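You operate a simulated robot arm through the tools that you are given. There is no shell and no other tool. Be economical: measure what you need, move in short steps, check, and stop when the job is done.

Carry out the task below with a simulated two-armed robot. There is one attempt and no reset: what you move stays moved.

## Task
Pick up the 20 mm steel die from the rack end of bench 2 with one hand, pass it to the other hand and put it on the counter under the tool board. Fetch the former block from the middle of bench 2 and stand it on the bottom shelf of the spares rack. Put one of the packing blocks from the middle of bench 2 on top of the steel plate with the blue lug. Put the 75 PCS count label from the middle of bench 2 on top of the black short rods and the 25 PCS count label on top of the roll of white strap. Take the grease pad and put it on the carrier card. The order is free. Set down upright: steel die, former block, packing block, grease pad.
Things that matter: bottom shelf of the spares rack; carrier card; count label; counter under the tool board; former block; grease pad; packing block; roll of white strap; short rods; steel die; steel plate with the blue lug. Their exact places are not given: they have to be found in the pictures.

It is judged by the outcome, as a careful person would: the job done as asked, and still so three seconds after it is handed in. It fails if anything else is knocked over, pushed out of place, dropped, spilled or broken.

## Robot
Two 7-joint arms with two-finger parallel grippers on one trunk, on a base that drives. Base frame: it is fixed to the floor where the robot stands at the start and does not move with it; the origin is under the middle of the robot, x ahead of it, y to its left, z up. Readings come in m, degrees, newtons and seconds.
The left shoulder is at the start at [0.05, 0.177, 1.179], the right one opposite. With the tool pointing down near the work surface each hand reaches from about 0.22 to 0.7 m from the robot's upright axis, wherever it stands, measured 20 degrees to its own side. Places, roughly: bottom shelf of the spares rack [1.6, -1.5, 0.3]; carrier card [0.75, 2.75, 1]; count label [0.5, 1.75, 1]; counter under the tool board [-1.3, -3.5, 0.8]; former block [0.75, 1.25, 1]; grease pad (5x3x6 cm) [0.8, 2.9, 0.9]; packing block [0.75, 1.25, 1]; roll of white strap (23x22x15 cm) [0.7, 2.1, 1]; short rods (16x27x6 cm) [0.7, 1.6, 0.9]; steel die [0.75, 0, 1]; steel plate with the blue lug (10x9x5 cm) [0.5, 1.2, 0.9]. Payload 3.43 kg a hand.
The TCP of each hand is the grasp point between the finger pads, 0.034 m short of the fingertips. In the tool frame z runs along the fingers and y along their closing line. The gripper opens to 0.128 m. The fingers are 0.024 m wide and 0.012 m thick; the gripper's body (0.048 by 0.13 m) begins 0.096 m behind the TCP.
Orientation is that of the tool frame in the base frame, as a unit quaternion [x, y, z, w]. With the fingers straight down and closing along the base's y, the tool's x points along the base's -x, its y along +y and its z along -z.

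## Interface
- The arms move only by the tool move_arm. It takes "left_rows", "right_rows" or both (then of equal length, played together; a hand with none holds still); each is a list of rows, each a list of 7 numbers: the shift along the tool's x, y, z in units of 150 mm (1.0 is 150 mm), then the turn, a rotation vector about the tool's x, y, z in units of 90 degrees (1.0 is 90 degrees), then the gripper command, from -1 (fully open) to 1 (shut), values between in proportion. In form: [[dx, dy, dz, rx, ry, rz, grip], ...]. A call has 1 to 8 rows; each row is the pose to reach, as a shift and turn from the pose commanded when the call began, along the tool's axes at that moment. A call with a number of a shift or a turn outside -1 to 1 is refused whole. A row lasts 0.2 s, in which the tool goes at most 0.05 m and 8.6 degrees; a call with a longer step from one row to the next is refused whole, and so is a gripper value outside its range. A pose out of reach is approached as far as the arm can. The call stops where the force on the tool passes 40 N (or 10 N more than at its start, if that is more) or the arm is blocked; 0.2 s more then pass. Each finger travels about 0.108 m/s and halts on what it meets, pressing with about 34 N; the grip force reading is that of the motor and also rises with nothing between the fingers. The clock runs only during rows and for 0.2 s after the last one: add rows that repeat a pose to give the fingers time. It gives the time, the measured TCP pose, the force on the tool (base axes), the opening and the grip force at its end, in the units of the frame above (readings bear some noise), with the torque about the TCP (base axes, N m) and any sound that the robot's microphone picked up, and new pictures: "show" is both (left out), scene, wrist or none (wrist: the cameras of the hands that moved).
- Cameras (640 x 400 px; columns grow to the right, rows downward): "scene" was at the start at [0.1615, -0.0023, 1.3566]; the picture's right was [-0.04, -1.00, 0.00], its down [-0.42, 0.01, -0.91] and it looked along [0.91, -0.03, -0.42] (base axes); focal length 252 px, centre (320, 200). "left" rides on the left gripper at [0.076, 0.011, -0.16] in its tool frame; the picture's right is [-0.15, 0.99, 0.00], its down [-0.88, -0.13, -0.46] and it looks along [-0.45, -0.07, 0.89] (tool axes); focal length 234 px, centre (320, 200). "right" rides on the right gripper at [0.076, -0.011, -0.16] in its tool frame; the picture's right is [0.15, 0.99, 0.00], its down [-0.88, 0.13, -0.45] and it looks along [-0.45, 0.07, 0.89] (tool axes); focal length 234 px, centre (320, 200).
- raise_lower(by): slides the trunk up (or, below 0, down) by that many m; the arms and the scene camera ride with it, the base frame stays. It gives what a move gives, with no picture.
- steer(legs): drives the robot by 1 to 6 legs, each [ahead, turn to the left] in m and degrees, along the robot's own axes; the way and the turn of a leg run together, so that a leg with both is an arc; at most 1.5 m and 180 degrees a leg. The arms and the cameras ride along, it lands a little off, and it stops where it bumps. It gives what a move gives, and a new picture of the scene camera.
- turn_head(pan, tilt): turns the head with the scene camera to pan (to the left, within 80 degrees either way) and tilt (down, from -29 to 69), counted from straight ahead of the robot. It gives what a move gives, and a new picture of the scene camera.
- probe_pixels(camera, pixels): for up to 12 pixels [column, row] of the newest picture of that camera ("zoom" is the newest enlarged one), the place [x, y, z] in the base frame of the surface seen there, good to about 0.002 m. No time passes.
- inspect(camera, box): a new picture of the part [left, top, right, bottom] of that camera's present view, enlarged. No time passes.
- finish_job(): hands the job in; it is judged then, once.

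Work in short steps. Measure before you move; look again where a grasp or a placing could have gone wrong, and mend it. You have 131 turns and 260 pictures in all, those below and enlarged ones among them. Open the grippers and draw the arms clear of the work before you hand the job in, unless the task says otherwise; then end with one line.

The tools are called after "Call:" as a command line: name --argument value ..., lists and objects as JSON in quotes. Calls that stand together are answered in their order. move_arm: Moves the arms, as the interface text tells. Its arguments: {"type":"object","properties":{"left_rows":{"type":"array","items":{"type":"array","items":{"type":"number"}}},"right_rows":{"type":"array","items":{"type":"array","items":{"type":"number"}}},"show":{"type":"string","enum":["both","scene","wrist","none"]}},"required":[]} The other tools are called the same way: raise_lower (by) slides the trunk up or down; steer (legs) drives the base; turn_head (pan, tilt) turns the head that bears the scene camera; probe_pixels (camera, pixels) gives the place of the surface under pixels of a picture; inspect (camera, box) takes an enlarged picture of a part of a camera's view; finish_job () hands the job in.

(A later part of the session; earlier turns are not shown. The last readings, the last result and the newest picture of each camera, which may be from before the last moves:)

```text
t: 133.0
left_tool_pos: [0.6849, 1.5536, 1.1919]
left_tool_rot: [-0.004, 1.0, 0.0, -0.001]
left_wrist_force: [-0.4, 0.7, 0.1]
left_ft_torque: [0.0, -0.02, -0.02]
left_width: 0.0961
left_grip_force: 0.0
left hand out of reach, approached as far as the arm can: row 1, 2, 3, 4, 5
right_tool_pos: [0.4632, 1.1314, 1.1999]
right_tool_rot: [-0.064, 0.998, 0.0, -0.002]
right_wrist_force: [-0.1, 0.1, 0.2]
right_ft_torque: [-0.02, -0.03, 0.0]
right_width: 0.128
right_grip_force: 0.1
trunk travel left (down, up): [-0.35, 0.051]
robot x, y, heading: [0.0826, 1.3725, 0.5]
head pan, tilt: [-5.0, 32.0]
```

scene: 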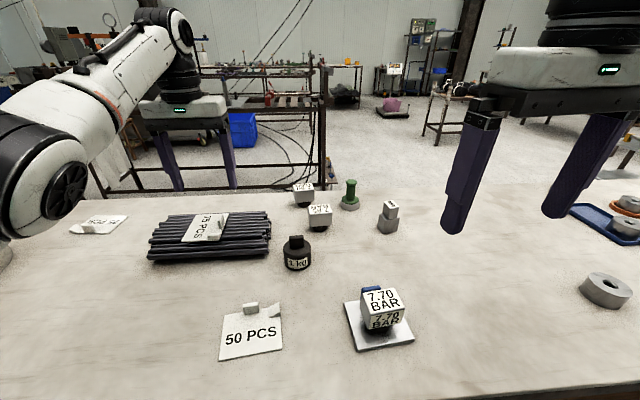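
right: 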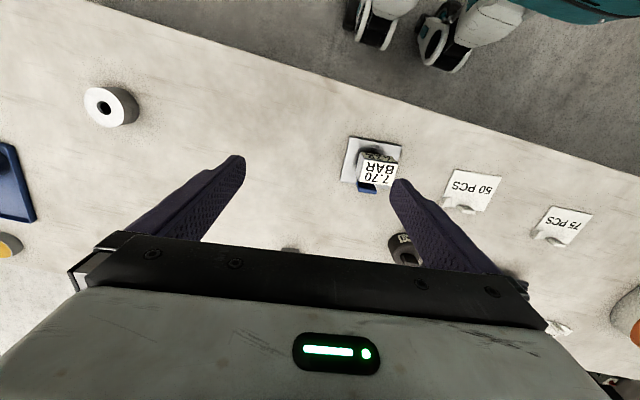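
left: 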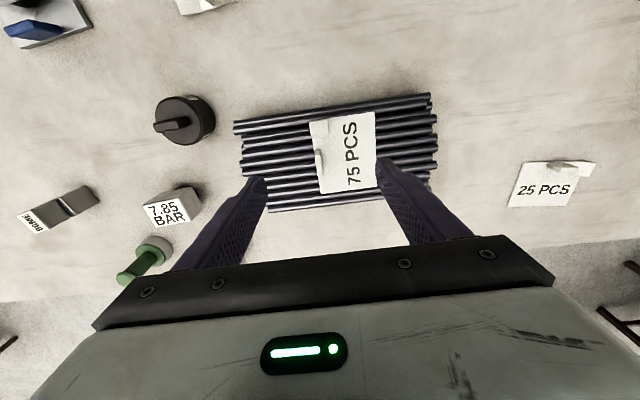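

Call:
move_arm --left_rows '[[0.25, 0, 0, 0, 0, 0, -0.5], [0.5, 0, 0, 0, 0, 0, -0.5], [0.75, 0, 0, 0, 0, 0, -0.5], [1.0, 0, 0, 0, 0, 0, -0.5], [1.0, 0, 0, 0, 0, 0, -0.5]]' --show "none"

```text
t: 134.2
left_tool_pos: [0.6842, 1.5506, 1.198]
left_tool_rot: [-0.007, 1.0, -0.001, -0.001]
left_wrist_force: [-0.2, -0.6, 0.6]
left_ft_torque: [0.03, 0.0, 0.0]
left_width: 0.0959
left_grip_force: 0.1
left hand out of reach, approached as far as the arm can: row 1, 2, 3, 4, 5
right_tool_pos: [0.4633, 1.1317, 1.1984]
right_tool_rot: [-0.064, 0.998, -0.001, -0.001]
right_wrist_force: [-0.3, 0.5, -0.2]
right_ft_torque: [0.03, 0.01, 0.03]
right_width: 0.128
right_grip_force: 0.0
trunk travel left (down, up): [-0.35, 0.051]
robot x, y, heading: [0.0811, 1.3701, 0.4]
head pan, tilt: [-5.0, 32.0]
```

The left arm seems at a limit when high; I try lowering while pulling back.

Call:
move_arm --left_rows '[[0.1, 0.05, 0.2, 0, 0, 0, -0.5], [0.25, 0.1, 0.4, 0, 0, 0, -0.5], [0.5, 0.15, 0.4, 0, 0, 0, -0.5], [0.75, 0.2, 0.3, 0, 0, 0, -0.5], [1.0, 0.2, 0.2, 0, 0, 0, -0.5]]' --show "none"

```text
t: 135.4
left_tool_pos: [0.6841, 1.5697, 1.1949]
left_tool_rot: [-0.007, 1.0, -0.001, -0.002]
left_wrist_force: [-0.9, -0.5, 0.0]
left_ft_torque: [-0.02, 0.05, 0.0]
left_width: 0.096
left_grip_force: 0.0
left hand out of reach, approached as far as the arm can: row 1, 2, 3, 4, 5
right_tool_pos: [0.4645, 1.1314, 1.1986]
right_tool_rot: [-0.064, 0.998, 0.0, -0.001]
right_wrist_force: [0.4, -0.4, 0.1]
right_ft_torque: [-0.02, -0.03, 0.0]
right_width: 0.1279
right_grip_force: 0.1
trunk travel left (down, up): [-0.35, 0.051]
robot x, y, heading: [0.086, 1.3716, 0.8]
head pan, tilt: [-5.0, 32.0]
```

I try a pure downward step to unstick the arm.

Call:
move_arm --left_rows '[[0, 0, 0.25, 0, 0, 0, -0.5], [0, 0, 0.5, 0, 0, 0, -0.5], [0, 0, 0.5, 0, 0, 0, -0.5]]' --show "scene"

```text
t: 136.2
left_tool_pos: [0.6881, 1.5697, 1.1203]
left_tool_rot: [-0.007, 1.0, -0.002, -0.002]
left_wrist_force: [-0.4, 1.0, -0.4]
left_ft_torque: [-0.06, 0.02, 0.02]
left_width: 0.0961
left_grip_force: 0.0
left hand out of reach, approached as far as the arm can: row 1
right_tool_pos: [0.463, 1.132, 1.1999]
right_tool_rot: [-0.064, 0.998, 0.0, -0.001]
right_wrist_force: [0.7, -0.3, 0.9]
right_ft_torque: [-0.07, 0.02, -0.02]
right_width: 0.128
right_grip_force: 0.0
trunk travel left (down, up): [-0.35, 0.051]
robot x, y, heading: [0.0855, 1.3678, 0.7]
head pan, tilt: [-5.0, 32.0]
```

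scene: 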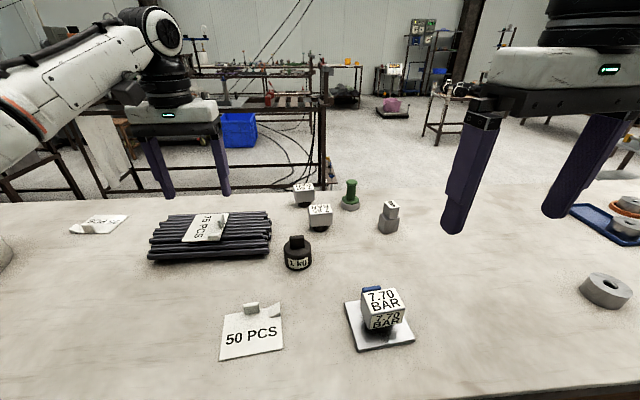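

Freed. I pull back at this height.

Call:
move_arm --left_rows '[[0.25, 0.05, 0, 0, 0, 0, -0.5], [0.5, 0.1, 0, 0, 0, 0, -0.5], [0.75, 0.15, 0, 0, 0, 0, -0.5], [1.0, 0.2, 0, 0, 0, 0, -0.5], [1.0, 0.2, -0.25, 0, 0, 0, -0.5], [1.0, 0.2, -0.5, 0, 0, 0, -0.5]]' --show "none"

```text
t: 137.6
left_tool_pos: [0.54, 1.5985, 1.1978]
left_tool_rot: [-0.007, 1.0, -0.001, -0.001]
left_wrist_force: [-0.3, 0.5, -0.4]
left_ft_torque: [-0.01, 0.01, 0.01]
left_width: 0.0961
left_grip_force: 0.0
right_tool_pos: [0.4627, 1.1328, 1.1989]
right_tool_rot: [-0.063, 0.998, -0.001, -0.001]
right_wrist_force: [0.3, 0.5, 0.4]
right_ft_torque: [-0.01, 0.01, -0.01]
right_width: 0.128
right_grip_force: 0.0
trunk travel left (down, up): [-0.35, 0.051]
robot x, y, heading: [0.0877, 1.3687, 0.6]
head pan, tilt: [-5.0, 32.0]
```

Call:
steer --legs '[[-0.35, 0], [0, 90], [0.6, 0], [0, -90], [0.33, 0]]'

Call:
turn_head --pan 5 --tilt 30

```text
t: 152.3
left_tool_pos: [0.4804, 2.2251, 1.1972]
left_tool_rot: [-0.022, 1.0, -0.001, -0.002]
left_wrist_force: [0.0, -0.8, -0.5]
left_ft_torque: [-0.01, 0.02, 0.05]
left_width: 0.0957
left_grip_force: 0.0
right_tool_pos: [0.4161, 1.757, 1.1996]
right_tool_rot: [-0.078, 0.997, 0.0, -0.001]
right_wrist_force: [-0.1, -0.5, -0.2]
right_ft_torque: [0.01, 0.0, -0.02]
right_width: 0.1282
right_grip_force: 0.1
trunk travel left (down, up): [-0.35, 0.051]
robot x, y, heading: [0.0304, 1.9849, 2.2]
head pan, tilt: [-5.0, 32.0]
```

scene: 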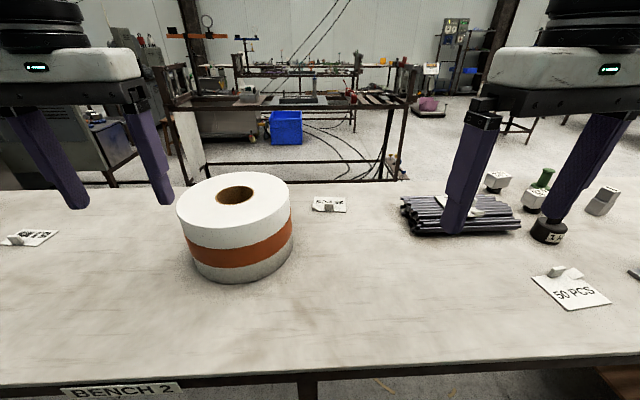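

```text
t: 153.1
left_tool_pos: [0.4802, 2.2246, 1.1968]
left_tool_rot: [-0.022, 1.0, 0.0, -0.002]
left_wrist_force: [0.4, 1.9, 0.5]
left_ft_torque: [-0.01, 0.02, -0.02]
left_width: 0.0961
left_grip_force: 0.1
right_tool_pos: [0.4157, 1.7567, 1.199]
right_tool_rot: [-0.079, 0.997, 0.0, -0.002]
right_wrist_force: [0.3, -0.3, -0.5]
right_ft_torque: [-0.01, -0.01, 0.01]
right_width: 0.128
right_grip_force: 0.0
trunk travel left (down, up): [-0.35, 0.051]
robot x, y, heading: [0.0296, 1.9799, 2.2]
head pan, tilt: [5.0, 30.0]
```

scene: 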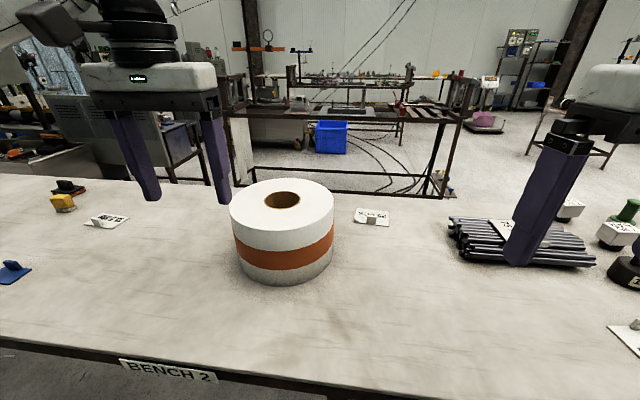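

I creep 0.07 m ahead and measure the 25 PCS label and roll.

Call:
steer --legs '[[0.07, -2]]'

Call:
inspect --camera "scene" --box '[330, 180, 430, 250]'

Call:
inspect --camera "scene" --box '[200, 160, 400, 300]'

```text
t: 154.1
left_tool_pos: [0.5566, 2.2114, 1.1984]
left_tool_rot: [-0.005, 1.0, 0.0, -0.002]
left_wrist_force: [0.7, 0.0, 0.1]
left_ft_torque: [0.01, 0.04, -0.02]
left_width: 0.0957
left_grip_force: 0.2
right_tool_pos: [0.478, 1.746, 1.1987]
right_tool_rot: [-0.062, 0.998, 0.0, -0.001]
right_wrist_force: [0.4, -0.6, -0.2]
right_ft_torque: [0.0, 0.02, 0.02]
right_width: 0.1281
right_grip_force: 0.1
trunk travel left (down, up): [-0.35, 0.051]
robot x, y, heading: [0.0946, 1.9854, 0.3]
head pan, tilt: [5.0, 30.0]
```

scene: 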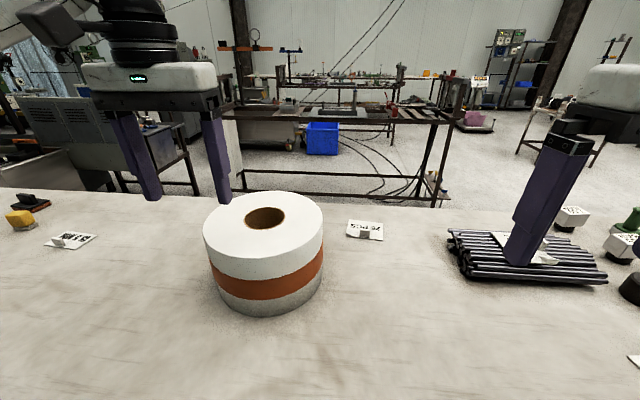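

```text
5.71 times, centred on (380, 215) of scene
```

zoom: 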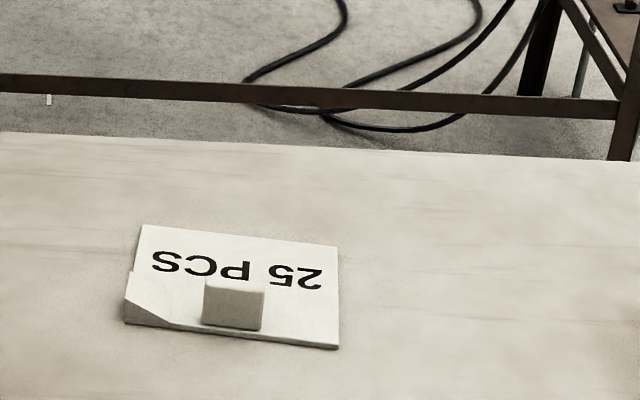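

```text
2.86 times, centred on (300, 230) of scene
```

zoom: 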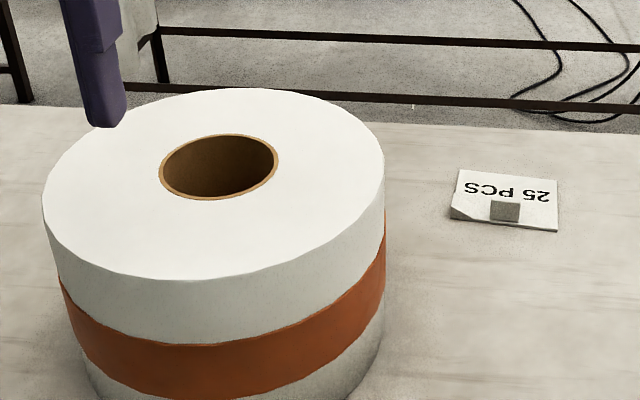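

Call:
probe_pixels --camera "scene" --pixels '[[350, 221], [383, 225], [382, 240], [346, 233], [366, 230], [369, 230], [362, 230], [364, 234], [352, 236]]'

Call:
probe_pixels --camera "zoom" --pixels '[[220, 100], [70, 180], [375, 180], [200, 270], [170, 170], [270, 165], [220, 138], [222, 196], [320, 230], [120, 230]]'

```text
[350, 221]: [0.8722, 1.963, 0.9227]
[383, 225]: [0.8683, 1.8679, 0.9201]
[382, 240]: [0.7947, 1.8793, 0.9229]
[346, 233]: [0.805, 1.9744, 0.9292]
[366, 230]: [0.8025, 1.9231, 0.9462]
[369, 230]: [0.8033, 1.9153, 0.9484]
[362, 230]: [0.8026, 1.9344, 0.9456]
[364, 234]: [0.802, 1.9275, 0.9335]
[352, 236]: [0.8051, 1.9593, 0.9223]
```

```text
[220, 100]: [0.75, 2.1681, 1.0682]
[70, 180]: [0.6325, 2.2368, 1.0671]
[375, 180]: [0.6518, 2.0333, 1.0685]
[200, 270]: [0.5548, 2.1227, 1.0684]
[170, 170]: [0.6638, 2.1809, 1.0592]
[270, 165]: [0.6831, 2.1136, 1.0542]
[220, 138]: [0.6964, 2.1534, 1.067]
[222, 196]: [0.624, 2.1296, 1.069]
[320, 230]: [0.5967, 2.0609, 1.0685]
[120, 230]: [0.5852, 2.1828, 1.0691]
```

Tab at ≈(0.805,1.925), roll top z 1.0685 centred ≈(0.66,2.145). I bring the left hand over, pitched ~32° forward for reach.

Call:
move_arm --left_rows '[[0, -0.25, 0, 0, -0.09, 0, -0.5], [0, -0.5, 0, 0, -0.18, 0, -0.5], [0, -0.75, 0, 0, -0.27, 0, -0.5], [0, -1.0, 0, 0, -0.36, 0, -0.5], [0, -1.0, 0, 0, -0.36, 0, -0.5]]' --show "none"

```text
t: 155.3
left_tool_pos: [0.5577, 2.062, 1.1978]
left_tool_rot: [-0.005, 0.96, 0.0, 0.279]
left_wrist_force: [-0.5, 0.0, -0.5]
left_ft_torque: [-0.02, 0.01, 0.04]
left_width: 0.0961
left_grip_force: 0.0
right_tool_pos: [0.4773, 1.7461, 1.1996]
right_tool_rot: [-0.063, 0.998, 0.0, -0.001]
right_wrist_force: [0.5, -0.2, -0.6]
right_ft_torque: [0.02, 0.02, -0.02]
right_width: 0.1279
right_grip_force: 0.2
trunk travel left (down, up): [-0.35, 0.051]
robot x, y, heading: [0.1022, 1.982, 0.3]
head pan, tilt: [5.0, 30.0]
```

Call:
move_arm --left_rows '[[0, -0.25, 0, 0, 0, 0, -0.3], [-0.1, -0.5, 0.15, 0, 0, 0, -0.1], [-0.2, -0.7, 0.4, 0, 0, 0, 0.1], [-0.33, -0.88, 0.6, 0, 0, 0, 0.2], [-0.4, -0.88, 0.85, 0, 0, 0, 0.2], [-0.466, -0.88, 1.0, 0, 0, 0, 0.2], [-0.466, -0.88, 1.0, 0, 0, 0, 0.2]]' --show "both"

Call:
inspect --camera "left" --box '[240, 80, 420, 220]'

```text
refused: row 3 steps farther than a row can; nothing moved
```

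```text
2.86 times, centred on (330, 150) of left
```

zoom: 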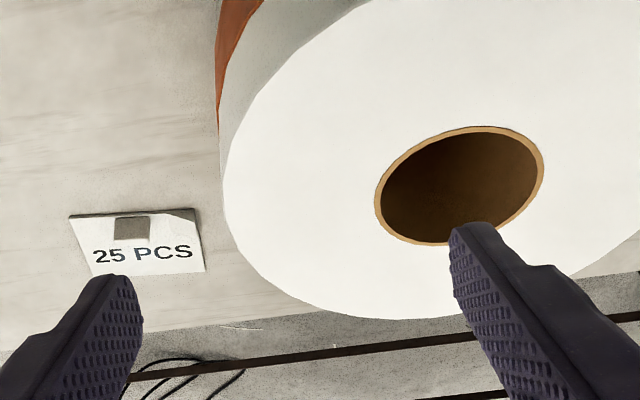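

Row too long; I resend with smaller steps.

Call:
move_arm --left_rows '[[0, -0.25, 0, 0, 0, 0, -0.3], [-0.05, -0.5, 0.1, 0, 0, 0, -0.1], [-0.15, -0.7, 0.3, 0, 0, 0, 0.1], [-0.25, -0.85, 0.5, 0, 0, 0, 0.2], [-0.32, -0.88, 0.7, 0, 0, 0, 0.2], [-0.4, -0.88, 0.9, 0, 0, 0, 0.2], [-0.466, -0.88, 1.0, 0, 0, 0, 0.2], [-0.466, -0.88, 1.0, 0, 0, 0, 0.2]]' --show "both"

Call:
inspect --camera "left" --box '[240, 80, 420, 220]'

```text
t: 157.1
left_tool_pos: [0.6992, 1.9329, 1.1088]
left_tool_rot: [-0.006, 0.961, 0.001, 0.278]
left_wrist_force: [0.7, -0.1, 0.1]
left_ft_torque: [0.01, 0.01, 0.02]
left_width: 0.051
left_grip_force: 0.0
right_tool_pos: [0.4788, 1.7456, 1.1994]
right_tool_rot: [-0.062, 0.998, 0.0, -0.001]
right_wrist_force: [0.1, -0.5, -0.1]
right_ft_torque: [-0.02, 0.03, -0.02]
right_width: 0.1279
right_grip_force: 0.1
trunk travel left (down, up): [-0.35, 0.051]
robot x, y, heading: [0.096, 1.9852, 0.5]
head pan, tilt: [5.0, 30.0]
```

scene: 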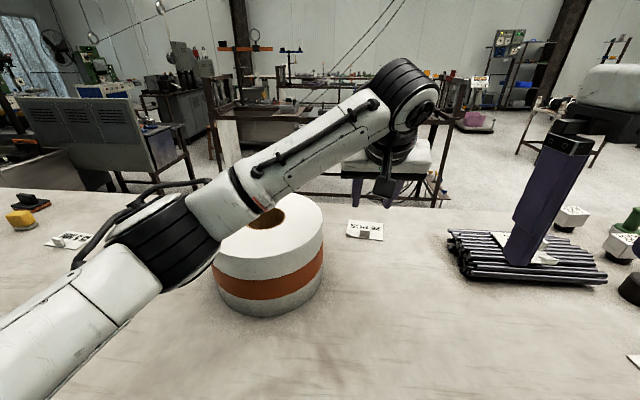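
left: 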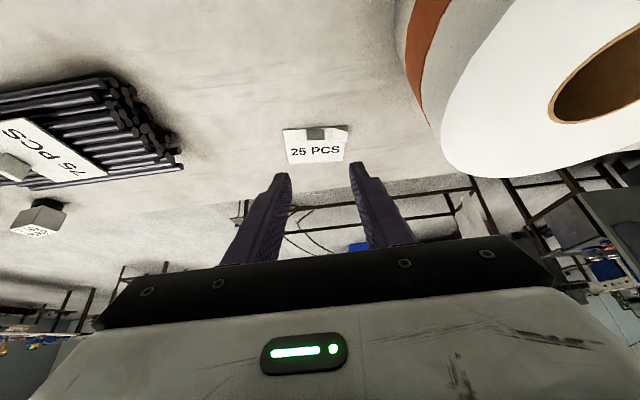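

```text
2.86 times, centred on (330, 150) of left
```

zoom: 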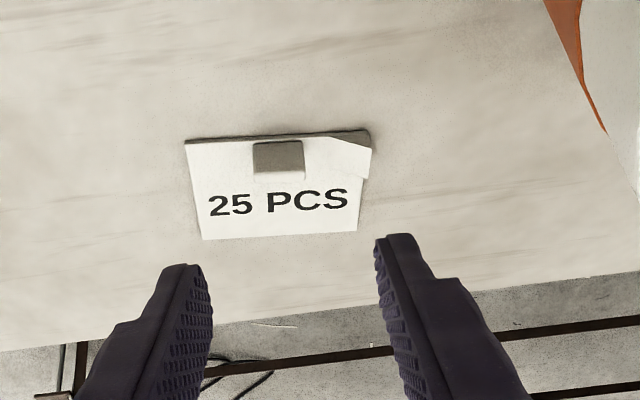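

Call:
probe_pixels --camera "zoom" --pixels '[[257, 150], [301, 150], [280, 150], [280, 175], [257, 172], [301, 174], [340, 150], [200, 160]]'

```text
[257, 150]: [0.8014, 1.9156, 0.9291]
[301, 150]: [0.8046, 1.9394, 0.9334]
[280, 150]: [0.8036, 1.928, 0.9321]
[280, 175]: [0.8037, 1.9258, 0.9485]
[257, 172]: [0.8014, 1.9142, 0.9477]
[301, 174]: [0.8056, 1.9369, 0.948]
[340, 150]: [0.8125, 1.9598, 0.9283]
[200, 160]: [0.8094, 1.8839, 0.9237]
```

Tab centre (0.806,1.9265), yaw ≈ −8°. I approach along the finger line with a 34 mm opening, stopping short to check.

Call:
move_arm --left_rows '[[0, -0.02, 0.2, 0.016, 0, 0.025, 0.35], [0, -0.043, 0.45, 0.032, 0, 0.05, 0.47], [0, -0.043, 0.7, 0.048, 0, 0.075, 0.47], [0, -0.043, 0.9, 0.048, 0, 0.075, 0.47], [0, -0.043, 0.9, 0.048, 0, 0.075, 0.47]]' --show "wrist"

Call:
inspect --camera "left" --box '[240, 80, 420, 220]'

```text
t: 158.3
left_tool_pos: [0.7705, 1.9243, 0.9938]
left_tool_rot: [0.061, 0.959, -0.019, 0.277]
left_wrist_force: [0.1, 0.2, 0.5]
left_ft_torque: [0.0, 0.02, 0.05]
left_width: 0.0338
left_grip_force: 0.1
right_tool_pos: [0.4776, 1.7459, 1.199]
right_tool_rot: [-0.063, 0.998, -0.001, -0.001]
right_wrist_force: [-0.5, -0.8, -0.9]
right_ft_torque: [0.02, -0.01, 0.02]
right_width: 0.1282
right_grip_force: 0.1
trunk travel left (down, up): [-0.35, 0.051]
robot x, y, heading: [0.0999, 1.9833, 0.4]
head pan, tilt: [5.0, 30.0]
```

left: 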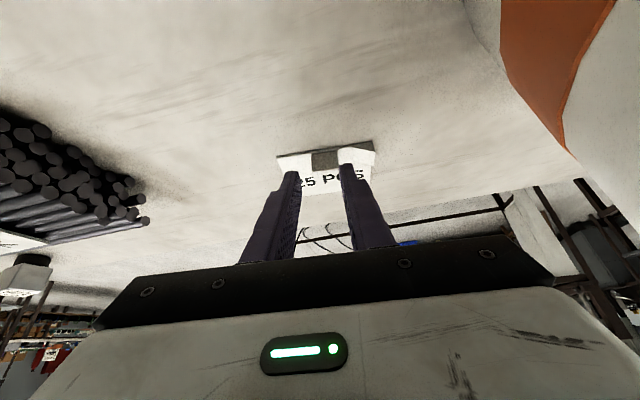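

```text
2.86 times, centred on (330, 150) of left
```

zoom: 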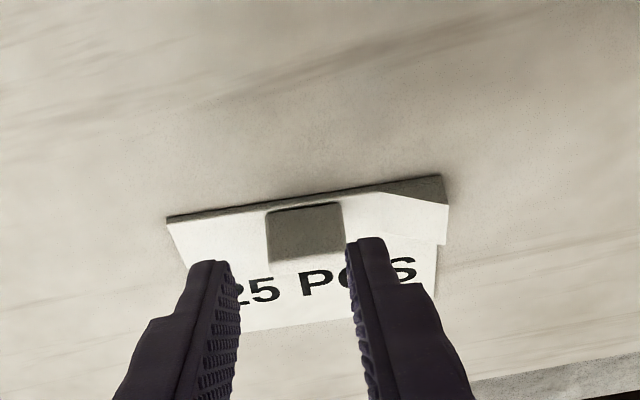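

Call:
move_arm --left_rows '[[0, 0.03, 0.1, 0, 0, 0, 0.47], [-0.008, 0.03, 0.18, 0, 0, 0, 0.47], [-0.008, 0.03, 0.222, 0, 0, 0, 0.47], [-0.008, 0.03, 0.222, 0, 0, 0, 0.8], [-0.008, 0.03, 0.222, 0, 0, 0, 1], [-0.008, 0.03, 0.222, 0, 0, 0, 1]]' --show "wrist"

Call:
inspect --camera "left" --box '[240, 80, 420, 220]'

```text
t: 159.7
left_tool_pos: [0.7909, 1.9264, 0.9672]
left_tool_rot: [0.061, 0.959, -0.019, 0.278]
left_wrist_force: [-0.3, -0.6, 1.8]
left_ft_torque: [0.02, -0.09, 0.02]
left_width: 0.0265
left_grip_force: 34.3
right_tool_pos: [0.4775, 1.7451, 1.1996]
right_tool_rot: [-0.063, 0.998, 0.0, -0.001]
right_wrist_force: [-0.2, -0.6, -0.1]
right_ft_torque: [0.03, -0.04, 0.0]
right_width: 0.1278
right_grip_force: 0.0
trunk travel left (down, up): [-0.35, 0.051]
robot x, y, heading: [0.1016, 1.9869, 0.4]
head pan, tilt: [5.0, 30.0]
```

left: 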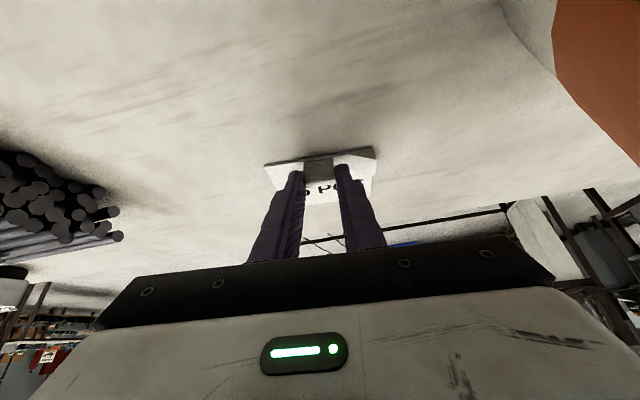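

```text
2.86 times, centred on (330, 150) of left
```

zoom: 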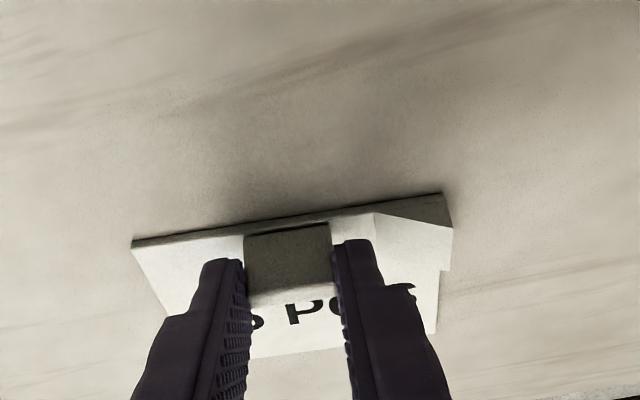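

Held (26.5 mm). I draw back up along the finger line.

Call:
move_arm --left_rows '[[0, 0, -0.15, 0, 0, 0, 1], [0, 0, -0.4, 0, 0, 0, 1], [0, 0, -0.7, 0, 0, 0, 1], [0, 0, -1.0, 0, 0, 0, 1], [0, 0, -1.0, 0, 0, 0, 1]]' --show "none"

Call:
move_arm --left_rows '[[0.1, 0, -0.2, 0, 0, 0, 1], [0.2, 0, -0.4, 0, 0, 0, 1], [0.2, 0, -0.7, 0, 0, 0, 1], [0.2, 0, -0.8, 0, 0, 0, 1]]' --show "both"

```text
t: 160.9
left_tool_pos: [0.7084, 1.9358, 1.095]
left_tool_rot: [0.061, 0.959, -0.019, 0.276]
left_wrist_force: [-0.6, -1.0, 0.5]
left_ft_torque: [0.0, 0.01, 0.0]
left_width: 0.0265
left_grip_force: 33.1
right_tool_pos: [0.4784, 1.7458, 1.2001]
right_tool_rot: [-0.062, 0.998, 0.001, -0.001]
right_wrist_force: [-0.1, -0.9, 0.5]
right_ft_torque: [0.0, 0.0, 0.0]
right_width: 0.1277
right_grip_force: 0.1
trunk travel left (down, up): [-0.35, 0.051]
robot x, y, heading: [0.1022, 1.9827, 0.2]
head pan, tilt: [5.0, 30.0]
```

```text
t: 161.9
left_tool_pos: [0.6203, 1.9488, 1.1784]
left_tool_rot: [0.062, 0.959, -0.02, 0.276]
left_wrist_force: [0.1, 0.1, 0.0]
left_ft_torque: [-0.03, 0.0, -0.01]
left_width: 0.0264
left_grip_force: 33.4
right_tool_pos: [0.4782, 1.746, 1.1999]
right_tool_rot: [-0.062, 0.998, 0.0, -0.001]
right_wrist_force: [0.2, -0.5, 0.4]
right_ft_torque: [0.0, 0.01, 0.01]
right_width: 0.1279
right_grip_force: 0.0
trunk travel left (down, up): [-0.35, 0.051]
robot x, y, heading: [0.0999, 1.9834, 0.3]
head pan, tilt: [5.0, 30.0]
```

scene: 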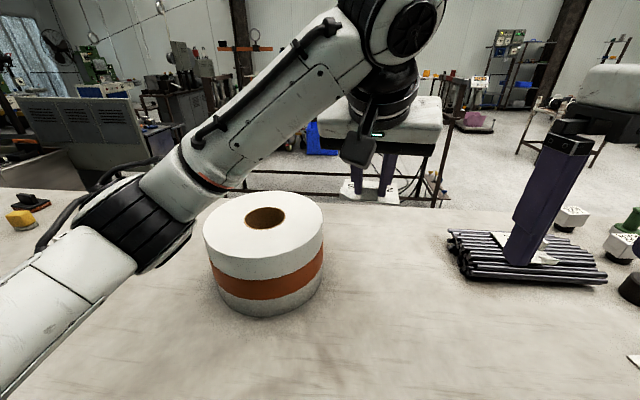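
left: 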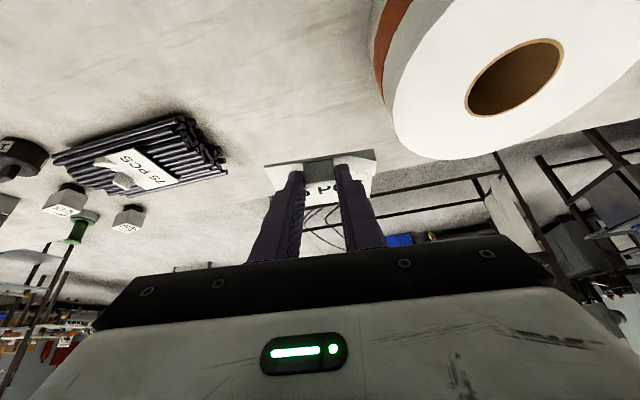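

I carry it over the roll (card bottom ≈1.13, roll top 1.0685).

Call:
move_arm --left_rows '[[0.09, 0.25, -0.06, 0, 0, 0, 1], [0.18, 0.5, -0.12, 0, 0, 0, 1], [0.27, 0.75, -0.18, 0, 0, 0, 1], [0.339, 0.98, -0.215, 0, 0, 0, 1], [0.339, 0.98, -0.215, 0, 0, 0, 1]]' --show "none"

Call:
move_arm --left_rows '[[0, 0.15, 0, 0, 0, 0, 1], [0, 0.285, 0, 0, 0, 0, 1], [0, 0.285, 0, 0, 0, 0, 1]]' --show "both"

Call:
inspect --camera "scene" --box '[180, 110, 360, 290]'

```text
t: 163.1
left_tool_pos: [0.5786, 2.1018, 1.1798]
left_tool_rot: [0.063, 0.959, -0.02, 0.276]
left_wrist_force: [-0.3, 0.1, -0.7]
left_ft_torque: [0.03, 0.0, 0.03]
left_width: 0.0262
left_grip_force: 33.9
right_tool_pos: [0.4775, 1.7463, 1.1992]
right_tool_rot: [-0.062, 0.998, 0.0, 0.0]
right_wrist_force: [0.0, -0.2, -0.2]
right_ft_torque: [0.02, -0.01, 0.01]
right_width: 0.128
right_grip_force: 0.1
trunk travel left (down, up): [-0.35, 0.051]
robot x, y, heading: [0.1003, 1.9848, 0.5]
head pan, tilt: [5.0, 30.0]
```

```text
t: 163.9
left_tool_pos: [0.5852, 2.1453, 1.1808]
left_tool_rot: [0.063, 0.959, -0.02, 0.277]
left_wrist_force: [1.1, 0.1, -0.1]
left_ft_torque: [0.02, -0.03, -0.02]
left_width: 0.0264
left_grip_force: 34.0
right_tool_pos: [0.4774, 1.7459, 1.1987]
right_tool_rot: [-0.064, 0.998, 0.0, -0.001]
right_wrist_force: [-0.3, 0.4, -0.8]
right_ft_torque: [-0.01, 0.02, 0.01]
right_width: 0.128
right_grip_force: 0.1
trunk travel left (down, up): [-0.35, 0.051]
robot x, y, heading: [0.0996, 1.9843, 0.4]
head pan, tilt: [5.0, 30.0]
```

scene: 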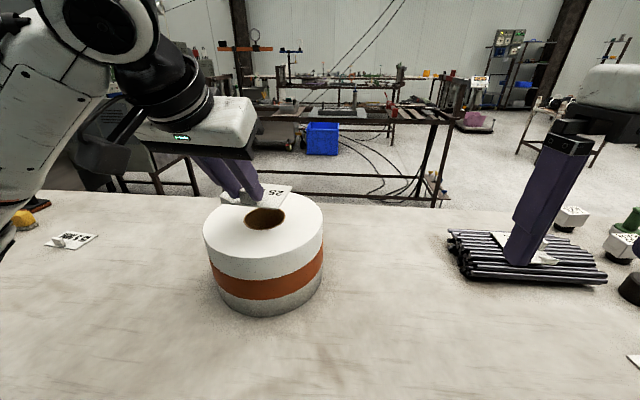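
left: 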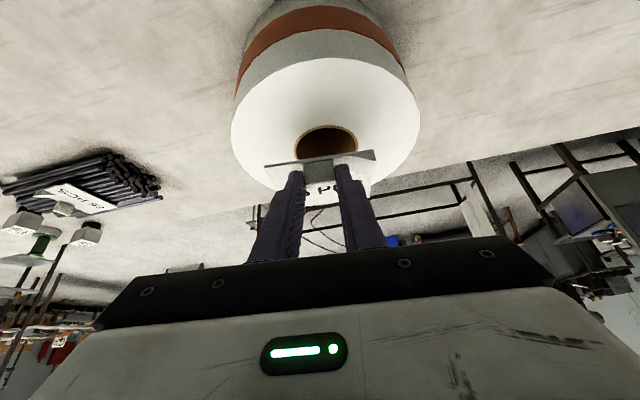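

```text
2.22 times, centred on (270, 200) of scene
```

zoom: 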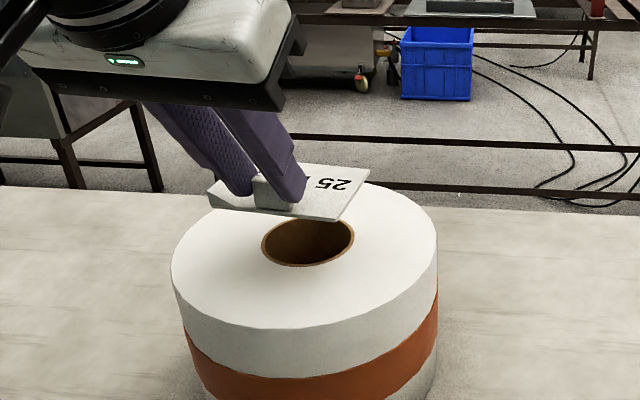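

Position is right. I lower ~65 mm vertically to contact.

Call:
move_arm --left_rows '[[0.1, 0, 0.157, 0, 0, 0, 1], [0.18, 0, 0.284, 0, 0, 0, 1], [0.215, 0, 0.338, 0, 0, 0, 1], [0.23, 0, 0.362, 0, 0, 0, 1], [0.236, 0, 0.371, 0, 0, 0, 1], [0.236, 0, 0.371, 0, 0, 0, 1]]' --show "scene"

Call:
inspect --camera "scene" --box '[180, 130, 360, 290]'

```text
t: 165.3
left_tool_pos: [0.5865, 2.1446, 1.1166]
left_tool_rot: [0.06, 0.958, -0.02, 0.281]
left_wrist_force: [3.3, 1.6, 16.9]
left_ft_torque: [0.03, -0.3, 0.06]
left_width: 0.0262
left_grip_force: 34.3
right_tool_pos: [0.4765, 1.7456, 1.1993]
right_tool_rot: [-0.063, 0.998, 0.0, 0.0]
right_wrist_force: [-0.2, 0.4, -0.1]
right_ft_torque: [0.0, 0.0, -0.04]
right_width: 0.1279
right_grip_force: 0.0
trunk travel left (down, up): [-0.35, 0.051]
robot x, y, heading: [0.099, 1.9845, 0.3]
head pan, tilt: [5.0, 30.0]
```

scene: 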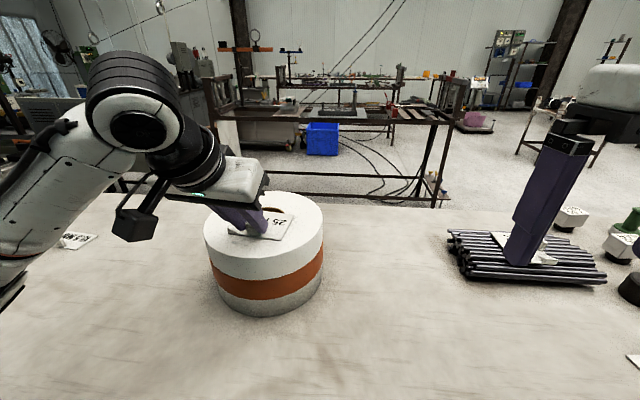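

```text
2.50 times, centred on (270, 210) of scene
```

zoom: 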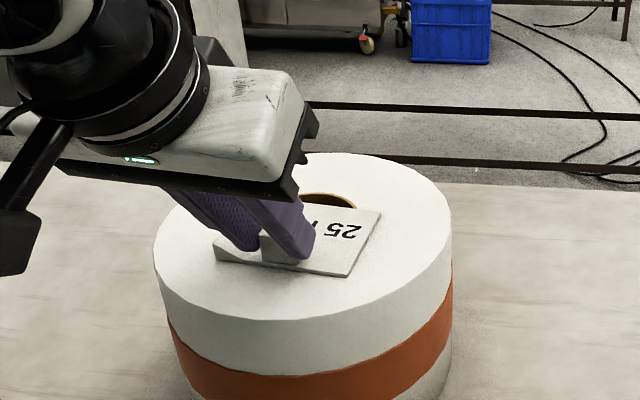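

Resting on the roll (17 N). I release and draw back along the fingers.

Call:
move_arm --left_rows '[[0, 0, -0.01, 0, 0, 0, 0.5], [0, 0, -0.01, 0, 0, 0, 0.2], [0, 0, -0.01, 0, 0, 0, 0.2], [0, 0, -0.2, 0, 0, 0, 0.2], [0, 0, -0.45, 0, 0, 0, 0.2], [0, 0, -0.7, 0, 0, 0, 0.2], [0, 0, -0.8, 0, 0, 0, 0]]' --show "scene"

Call:
inspect --camera "scene" --box '[180, 130, 360, 290]'

```text
t: 166.9
left_tool_pos: [0.5232, 2.1537, 1.215]
left_tool_rot: [0.062, 0.959, -0.019, 0.277]
left_wrist_force: [0.2, 0.7, -0.2]
left_ft_torque: [0.01, 0.0, 0.01]
left_width: 0.0641
left_grip_force: 0.1
right_tool_pos: [0.4784, 1.7462, 1.1985]
right_tool_rot: [-0.063, 0.998, 0.0, -0.002]
right_wrist_force: [0.4, 0.0, -0.6]
right_ft_torque: [-0.01, 0.02, -0.01]
right_width: 0.1282
right_grip_force: 0.0
trunk travel left (down, up): [-0.35, 0.051]
robot x, y, heading: [0.0987, 1.9826, 0.4]
head pan, tilt: [5.0, 30.0]
```

scene: 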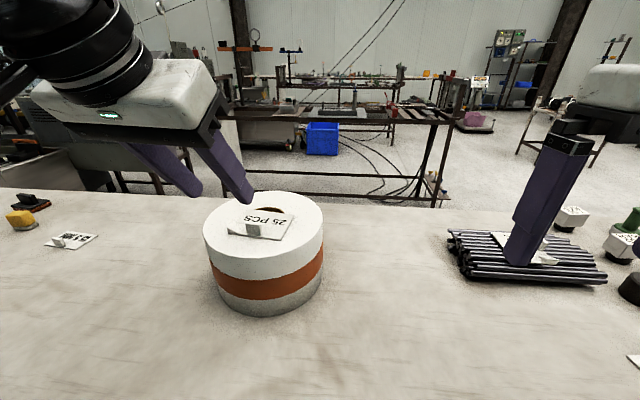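

```text
2.50 times, centred on (270, 210) of scene
```

zoom: 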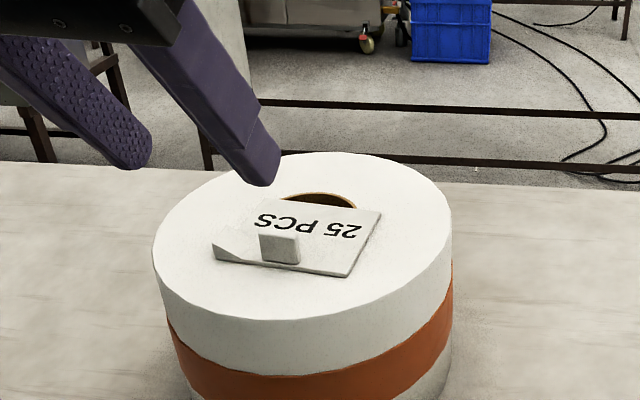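

25 PCS label is on the roll. I straighten the left hand and reposition to y≈2.75 for the grease pad and carrier card.

Call:
move_arm --left_rows '[[0.05, 0, 0, -0.006, 0.09, -0.02, 0], [0.1, 0, 0, -0.012, 0.18, -0.04, -0.5], [0.15, 0, 0, -0.018, 0.27, -0.06, -1], [0.2, 0, 0, -0.0245, 0.357, -0.08, -1], [0.2, 0, 0, -0.0245, 0.357, -0.08, -1]]' --show "none"

Call:
steer --legs '[[-0.3, 0], [0, 90], [0.78, 0], [0, -90], [0.2, 0]]'

Call:
turn_head --pan 0 --tilt 32

```text
t: 168.1
left_tool_pos: [0.4971, 2.158, 1.1983]
left_tool_rot: [-0.001, 1.0, -0.001, 0.0]
left_wrist_force: [-0.2, 0.4, 0.4]
left_ft_torque: [0.0, 0.04, 0.02]
left_width: 0.1283
left_grip_force: 0.0
right_tool_pos: [0.4775, 1.7478, 1.1996]
right_tool_rot: [-0.063, 0.998, 0.0, -0.001]
right_wrist_force: [-0.4, 0.7, 1.1]
right_ft_torque: [-0.01, 0.01, -0.04]
right_width: 0.1282
right_grip_force: 0.0
trunk travel left (down, up): [-0.35, 0.051]
robot x, y, heading: [0.0986, 1.9867, 0.4]
head pan, tilt: [5.0, 30.0]
```

```text
t: 182.8
left_tool_pos: [0.3858, 2.908, 1.1978]
left_tool_rot: [0.01, 1.0, 0.0, 0.0]
left_wrist_force: [-0.1, -0.1, -0.3]
left_ft_torque: [-0.02, 0.0, 0.02]
left_width: 0.1279
left_grip_force: 0.1
right_tool_pos: [0.3573, 2.4969, 1.1986]
right_tool_rot: [-0.052, 0.999, 0.0, -0.001]
right_wrist_force: [-0.3, 0.3, 0.1]
right_ft_torque: [0.01, 0.03, 0.01]
right_width: 0.128
right_grip_force: 0.0
trunk travel left (down, up): [-0.35, 0.051]
robot x, y, heading: [-0.016, 2.7423, -0.6]
head pan, tilt: [5.0, 30.0]
```

scene: 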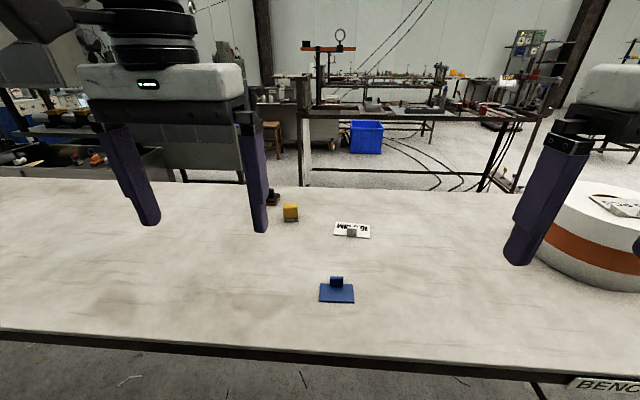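

```text
t: 183.4
left_tool_pos: [0.3856, 2.9075, 1.1997]
left_tool_rot: [0.01, 1.0, 0.0, 0.001]
left_wrist_force: [-0.5, 0.6, -0.6]
left_ft_torque: [-0.02, -0.03, 0.02]
left_width: 0.1282
left_grip_force: 0.0
right_tool_pos: [0.3566, 2.4972, 1.1992]
right_tool_rot: [-0.052, 0.999, -0.001, -0.001]
right_wrist_force: [0.0, 0.2, 0.5]
right_ft_torque: [-0.01, 0.0, -0.01]
right_width: 0.128
right_grip_force: 0.1
trunk travel left (down, up): [-0.35, 0.051]
robot x, y, heading: [-0.0156, 2.7402, -0.9]
head pan, tilt: [0.0, 32.0]
```

scene: 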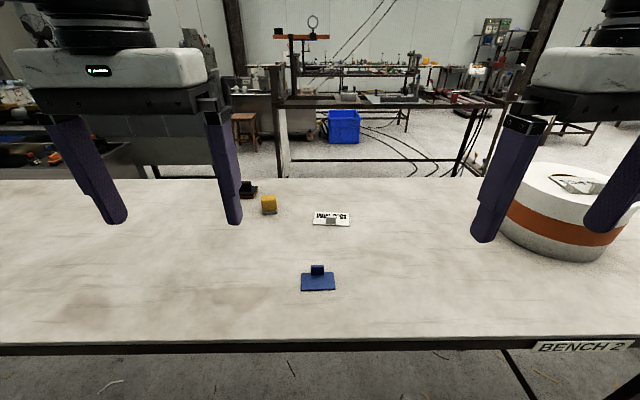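

Call:
inspect --camera "scene" --box '[220, 165, 370, 305]'

Call:
probe_pixels --camera "scene" --pixels '[[317, 284], [331, 219], [269, 204], [249, 190]]'

Call:
inspect --camera "scene" --box '[230, 175, 300, 225]'

```text
2.86 times, centred on (295, 235) of scene
```

zoom: 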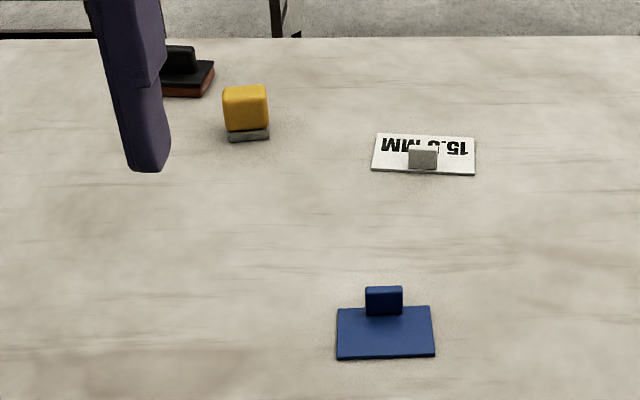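

```text
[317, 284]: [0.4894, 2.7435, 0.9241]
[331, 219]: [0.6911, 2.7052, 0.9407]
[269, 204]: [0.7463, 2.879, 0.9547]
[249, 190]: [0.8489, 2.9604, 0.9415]
```

```text
8.00 times, centred on (265, 200) of scene
```

zoom: 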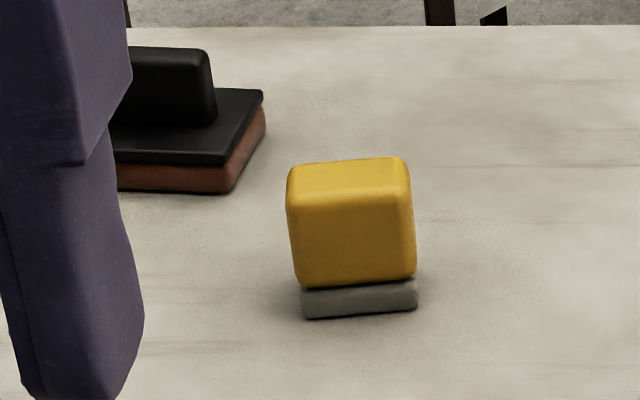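

Call:
inspect --camera "scene" --box '[300, 205, 360, 235]'

Call:
inspect --camera "scene" --box '[290, 255, 350, 300]'

Call:
inspect --camera "left" --box '[0, 0, 640, 400]'

Call:
turn_head --pan 45 --tilt 28

```text
10.67 times, centred on (330, 220) of scene
```

zoom: 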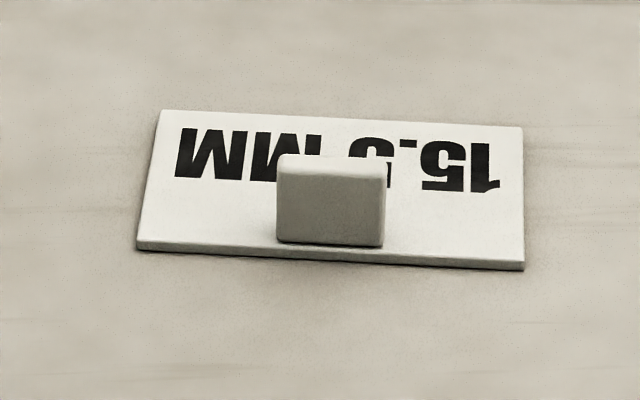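

```text
8.89 times, centred on (320, 278) of scene
```

zoom: 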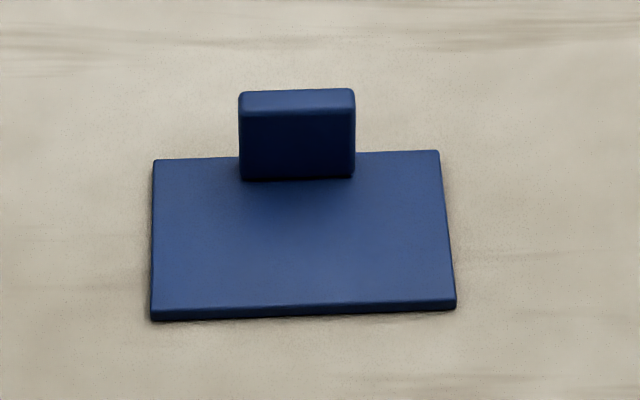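

```text
1.00 times, centred on (320, 200) of left
```

zoom: 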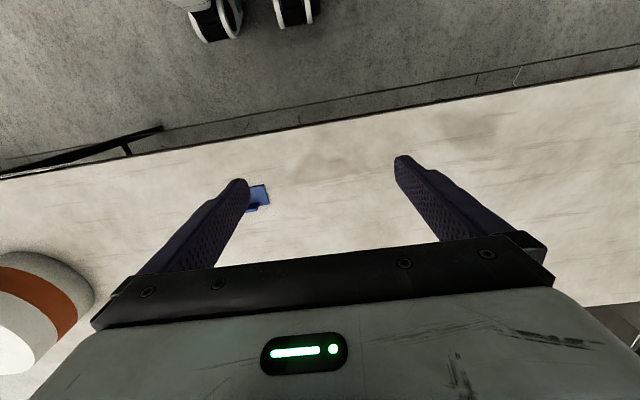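

```text
t: 184.6
left_tool_pos: [0.3855, 2.9073, 1.1996]
left_tool_rot: [0.01, 1.0, -0.001, 0.001]
left_wrist_force: [0.5, 0.1, 0.3]
left_ft_torque: [0.03, 0.01, -0.03]
left_width: 0.1279
left_grip_force: 0.1
right_tool_pos: [0.358, 2.4969, 1.199]
right_tool_rot: [-0.052, 0.999, 0.0, -0.001]
right_wrist_force: [-0.4, 0.6, 0.2]
right_ft_torque: [0.0, 0.03, -0.02]
right_width: 0.1278
right_grip_force: 0.1
trunk travel left (down, up): [-0.35, 0.051]
robot x, y, heading: [-0.0148, 2.7416, -0.5]
head pan, tilt: [45.0, 28.0]
```

scene: 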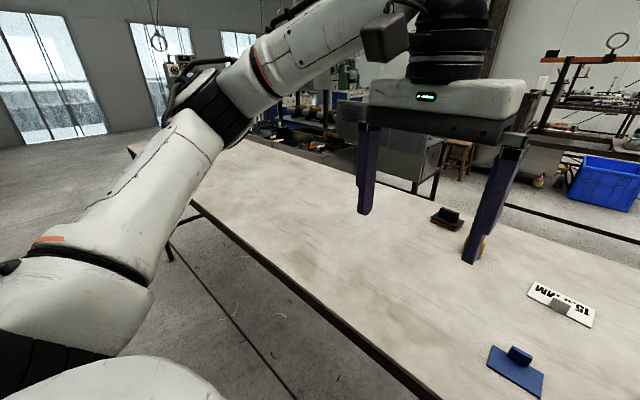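

The texts suggest the carrier card is the white "15.x MM" card (its place fits 0.75, 2.75), and the yellow block on a grey pad (5×3×6) is the grease pad. I approach and measure both.

Call:
steer --legs '[[0.11, 0.5]]'

Call:
turn_head --pan 0 --tilt 35

Call:
inspect --camera "scene" --box '[230, 180, 380, 280]'

```text
t: 185.8
left_tool_pos: [0.4939, 2.9099, 1.1981]
left_tool_rot: [0.006, 1.0, 0.001, 0.0]
left_wrist_force: [-0.3, -0.3, 0.0]
left_ft_torque: [0.0, 0.04, 0.01]
left_width: 0.1282
left_grip_force: 0.1
right_tool_pos: [0.4691, 2.4992, 1.1992]
right_tool_rot: [-0.056, 0.998, 0.0, 0.0]
right_wrist_force: [0.2, -0.1, -1.0]
right_ft_torque: [0.01, 0.01, 0.02]
right_width: 0.1282
right_grip_force: 0.1
trunk travel left (down, up): [-0.35, 0.051]
robot x, y, heading: [0.0923, 2.7416, -0.3]
head pan, tilt: [45.0, 28.0]
```

scene: 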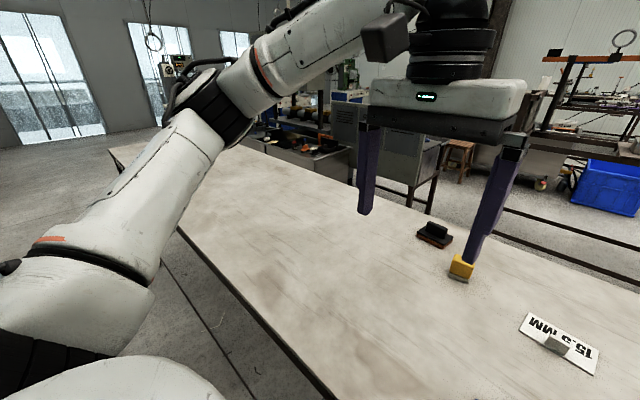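

```text
t: 186.9
left_tool_pos: [0.4925, 2.9098, 1.1988]
left_tool_rot: [0.007, 1.0, 0.0, 0.001]
left_wrist_force: [-0.4, 0.1, 0.5]
left_ft_torque: [-0.03, -0.03, 0.0]
left_width: 0.1281
left_grip_force: 0.0
right_tool_pos: [0.4678, 2.4992, 1.1997]
right_tool_rot: [-0.056, 0.998, 0.0, -0.001]
right_wrist_force: [0.4, 0.3, -0.5]
right_ft_torque: [0.0, -0.02, 0.01]
right_width: 0.1279
right_grip_force: 0.2
trunk travel left (down, up): [-0.35, 0.051]
robot x, y, heading: [0.092, 2.7407, -0.2]
head pan, tilt: [0.0, 35.0]
```

scene: 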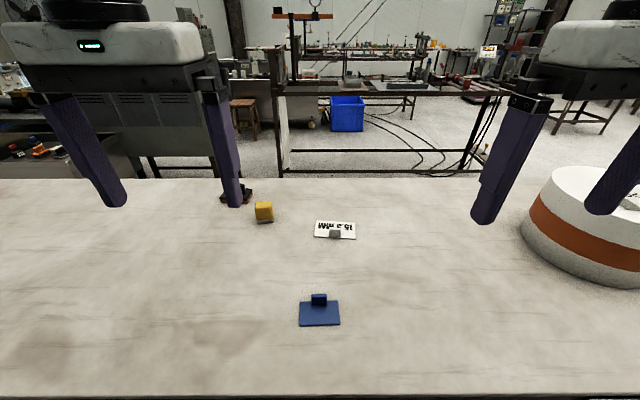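

```text
4.00 times, centred on (305, 230) of scene
```

zoom: 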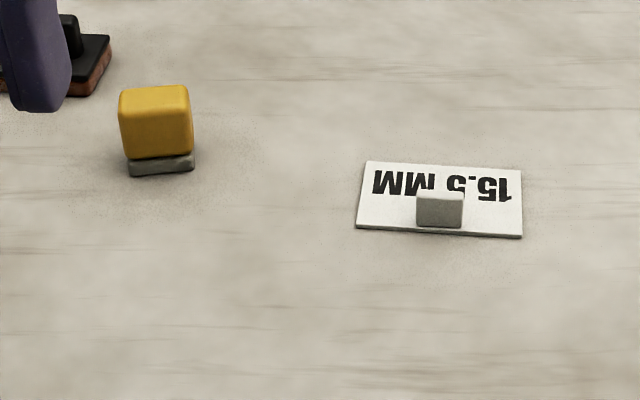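

Call:
probe_pixels --camera "zoom" --pixels '[[371, 165], [518, 172], [358, 226], [519, 236], [418, 196], [462, 196], [440, 193], [440, 225]]'

Call:
probe_pixels --camera "scene" --pixels '[[257, 204], [272, 203], [258, 209], [272, 208], [264, 203], [264, 212], [260, 222], [271, 221], [302, 305], [338, 302], [300, 325], [340, 323]]'

```text
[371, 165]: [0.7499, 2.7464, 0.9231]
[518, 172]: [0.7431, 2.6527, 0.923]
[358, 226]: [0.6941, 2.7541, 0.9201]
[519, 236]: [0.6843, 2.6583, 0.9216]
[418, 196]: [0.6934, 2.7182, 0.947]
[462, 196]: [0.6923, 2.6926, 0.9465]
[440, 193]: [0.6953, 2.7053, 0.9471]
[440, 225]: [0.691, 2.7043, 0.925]
```

```text
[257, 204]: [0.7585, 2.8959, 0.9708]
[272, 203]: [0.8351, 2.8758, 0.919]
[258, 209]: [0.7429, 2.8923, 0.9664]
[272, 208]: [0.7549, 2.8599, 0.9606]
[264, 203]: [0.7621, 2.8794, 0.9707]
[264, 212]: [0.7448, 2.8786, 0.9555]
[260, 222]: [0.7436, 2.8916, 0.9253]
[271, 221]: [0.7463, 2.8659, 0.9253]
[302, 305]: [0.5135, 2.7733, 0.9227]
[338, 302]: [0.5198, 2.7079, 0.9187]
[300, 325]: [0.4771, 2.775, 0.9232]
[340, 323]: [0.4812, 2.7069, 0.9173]
```

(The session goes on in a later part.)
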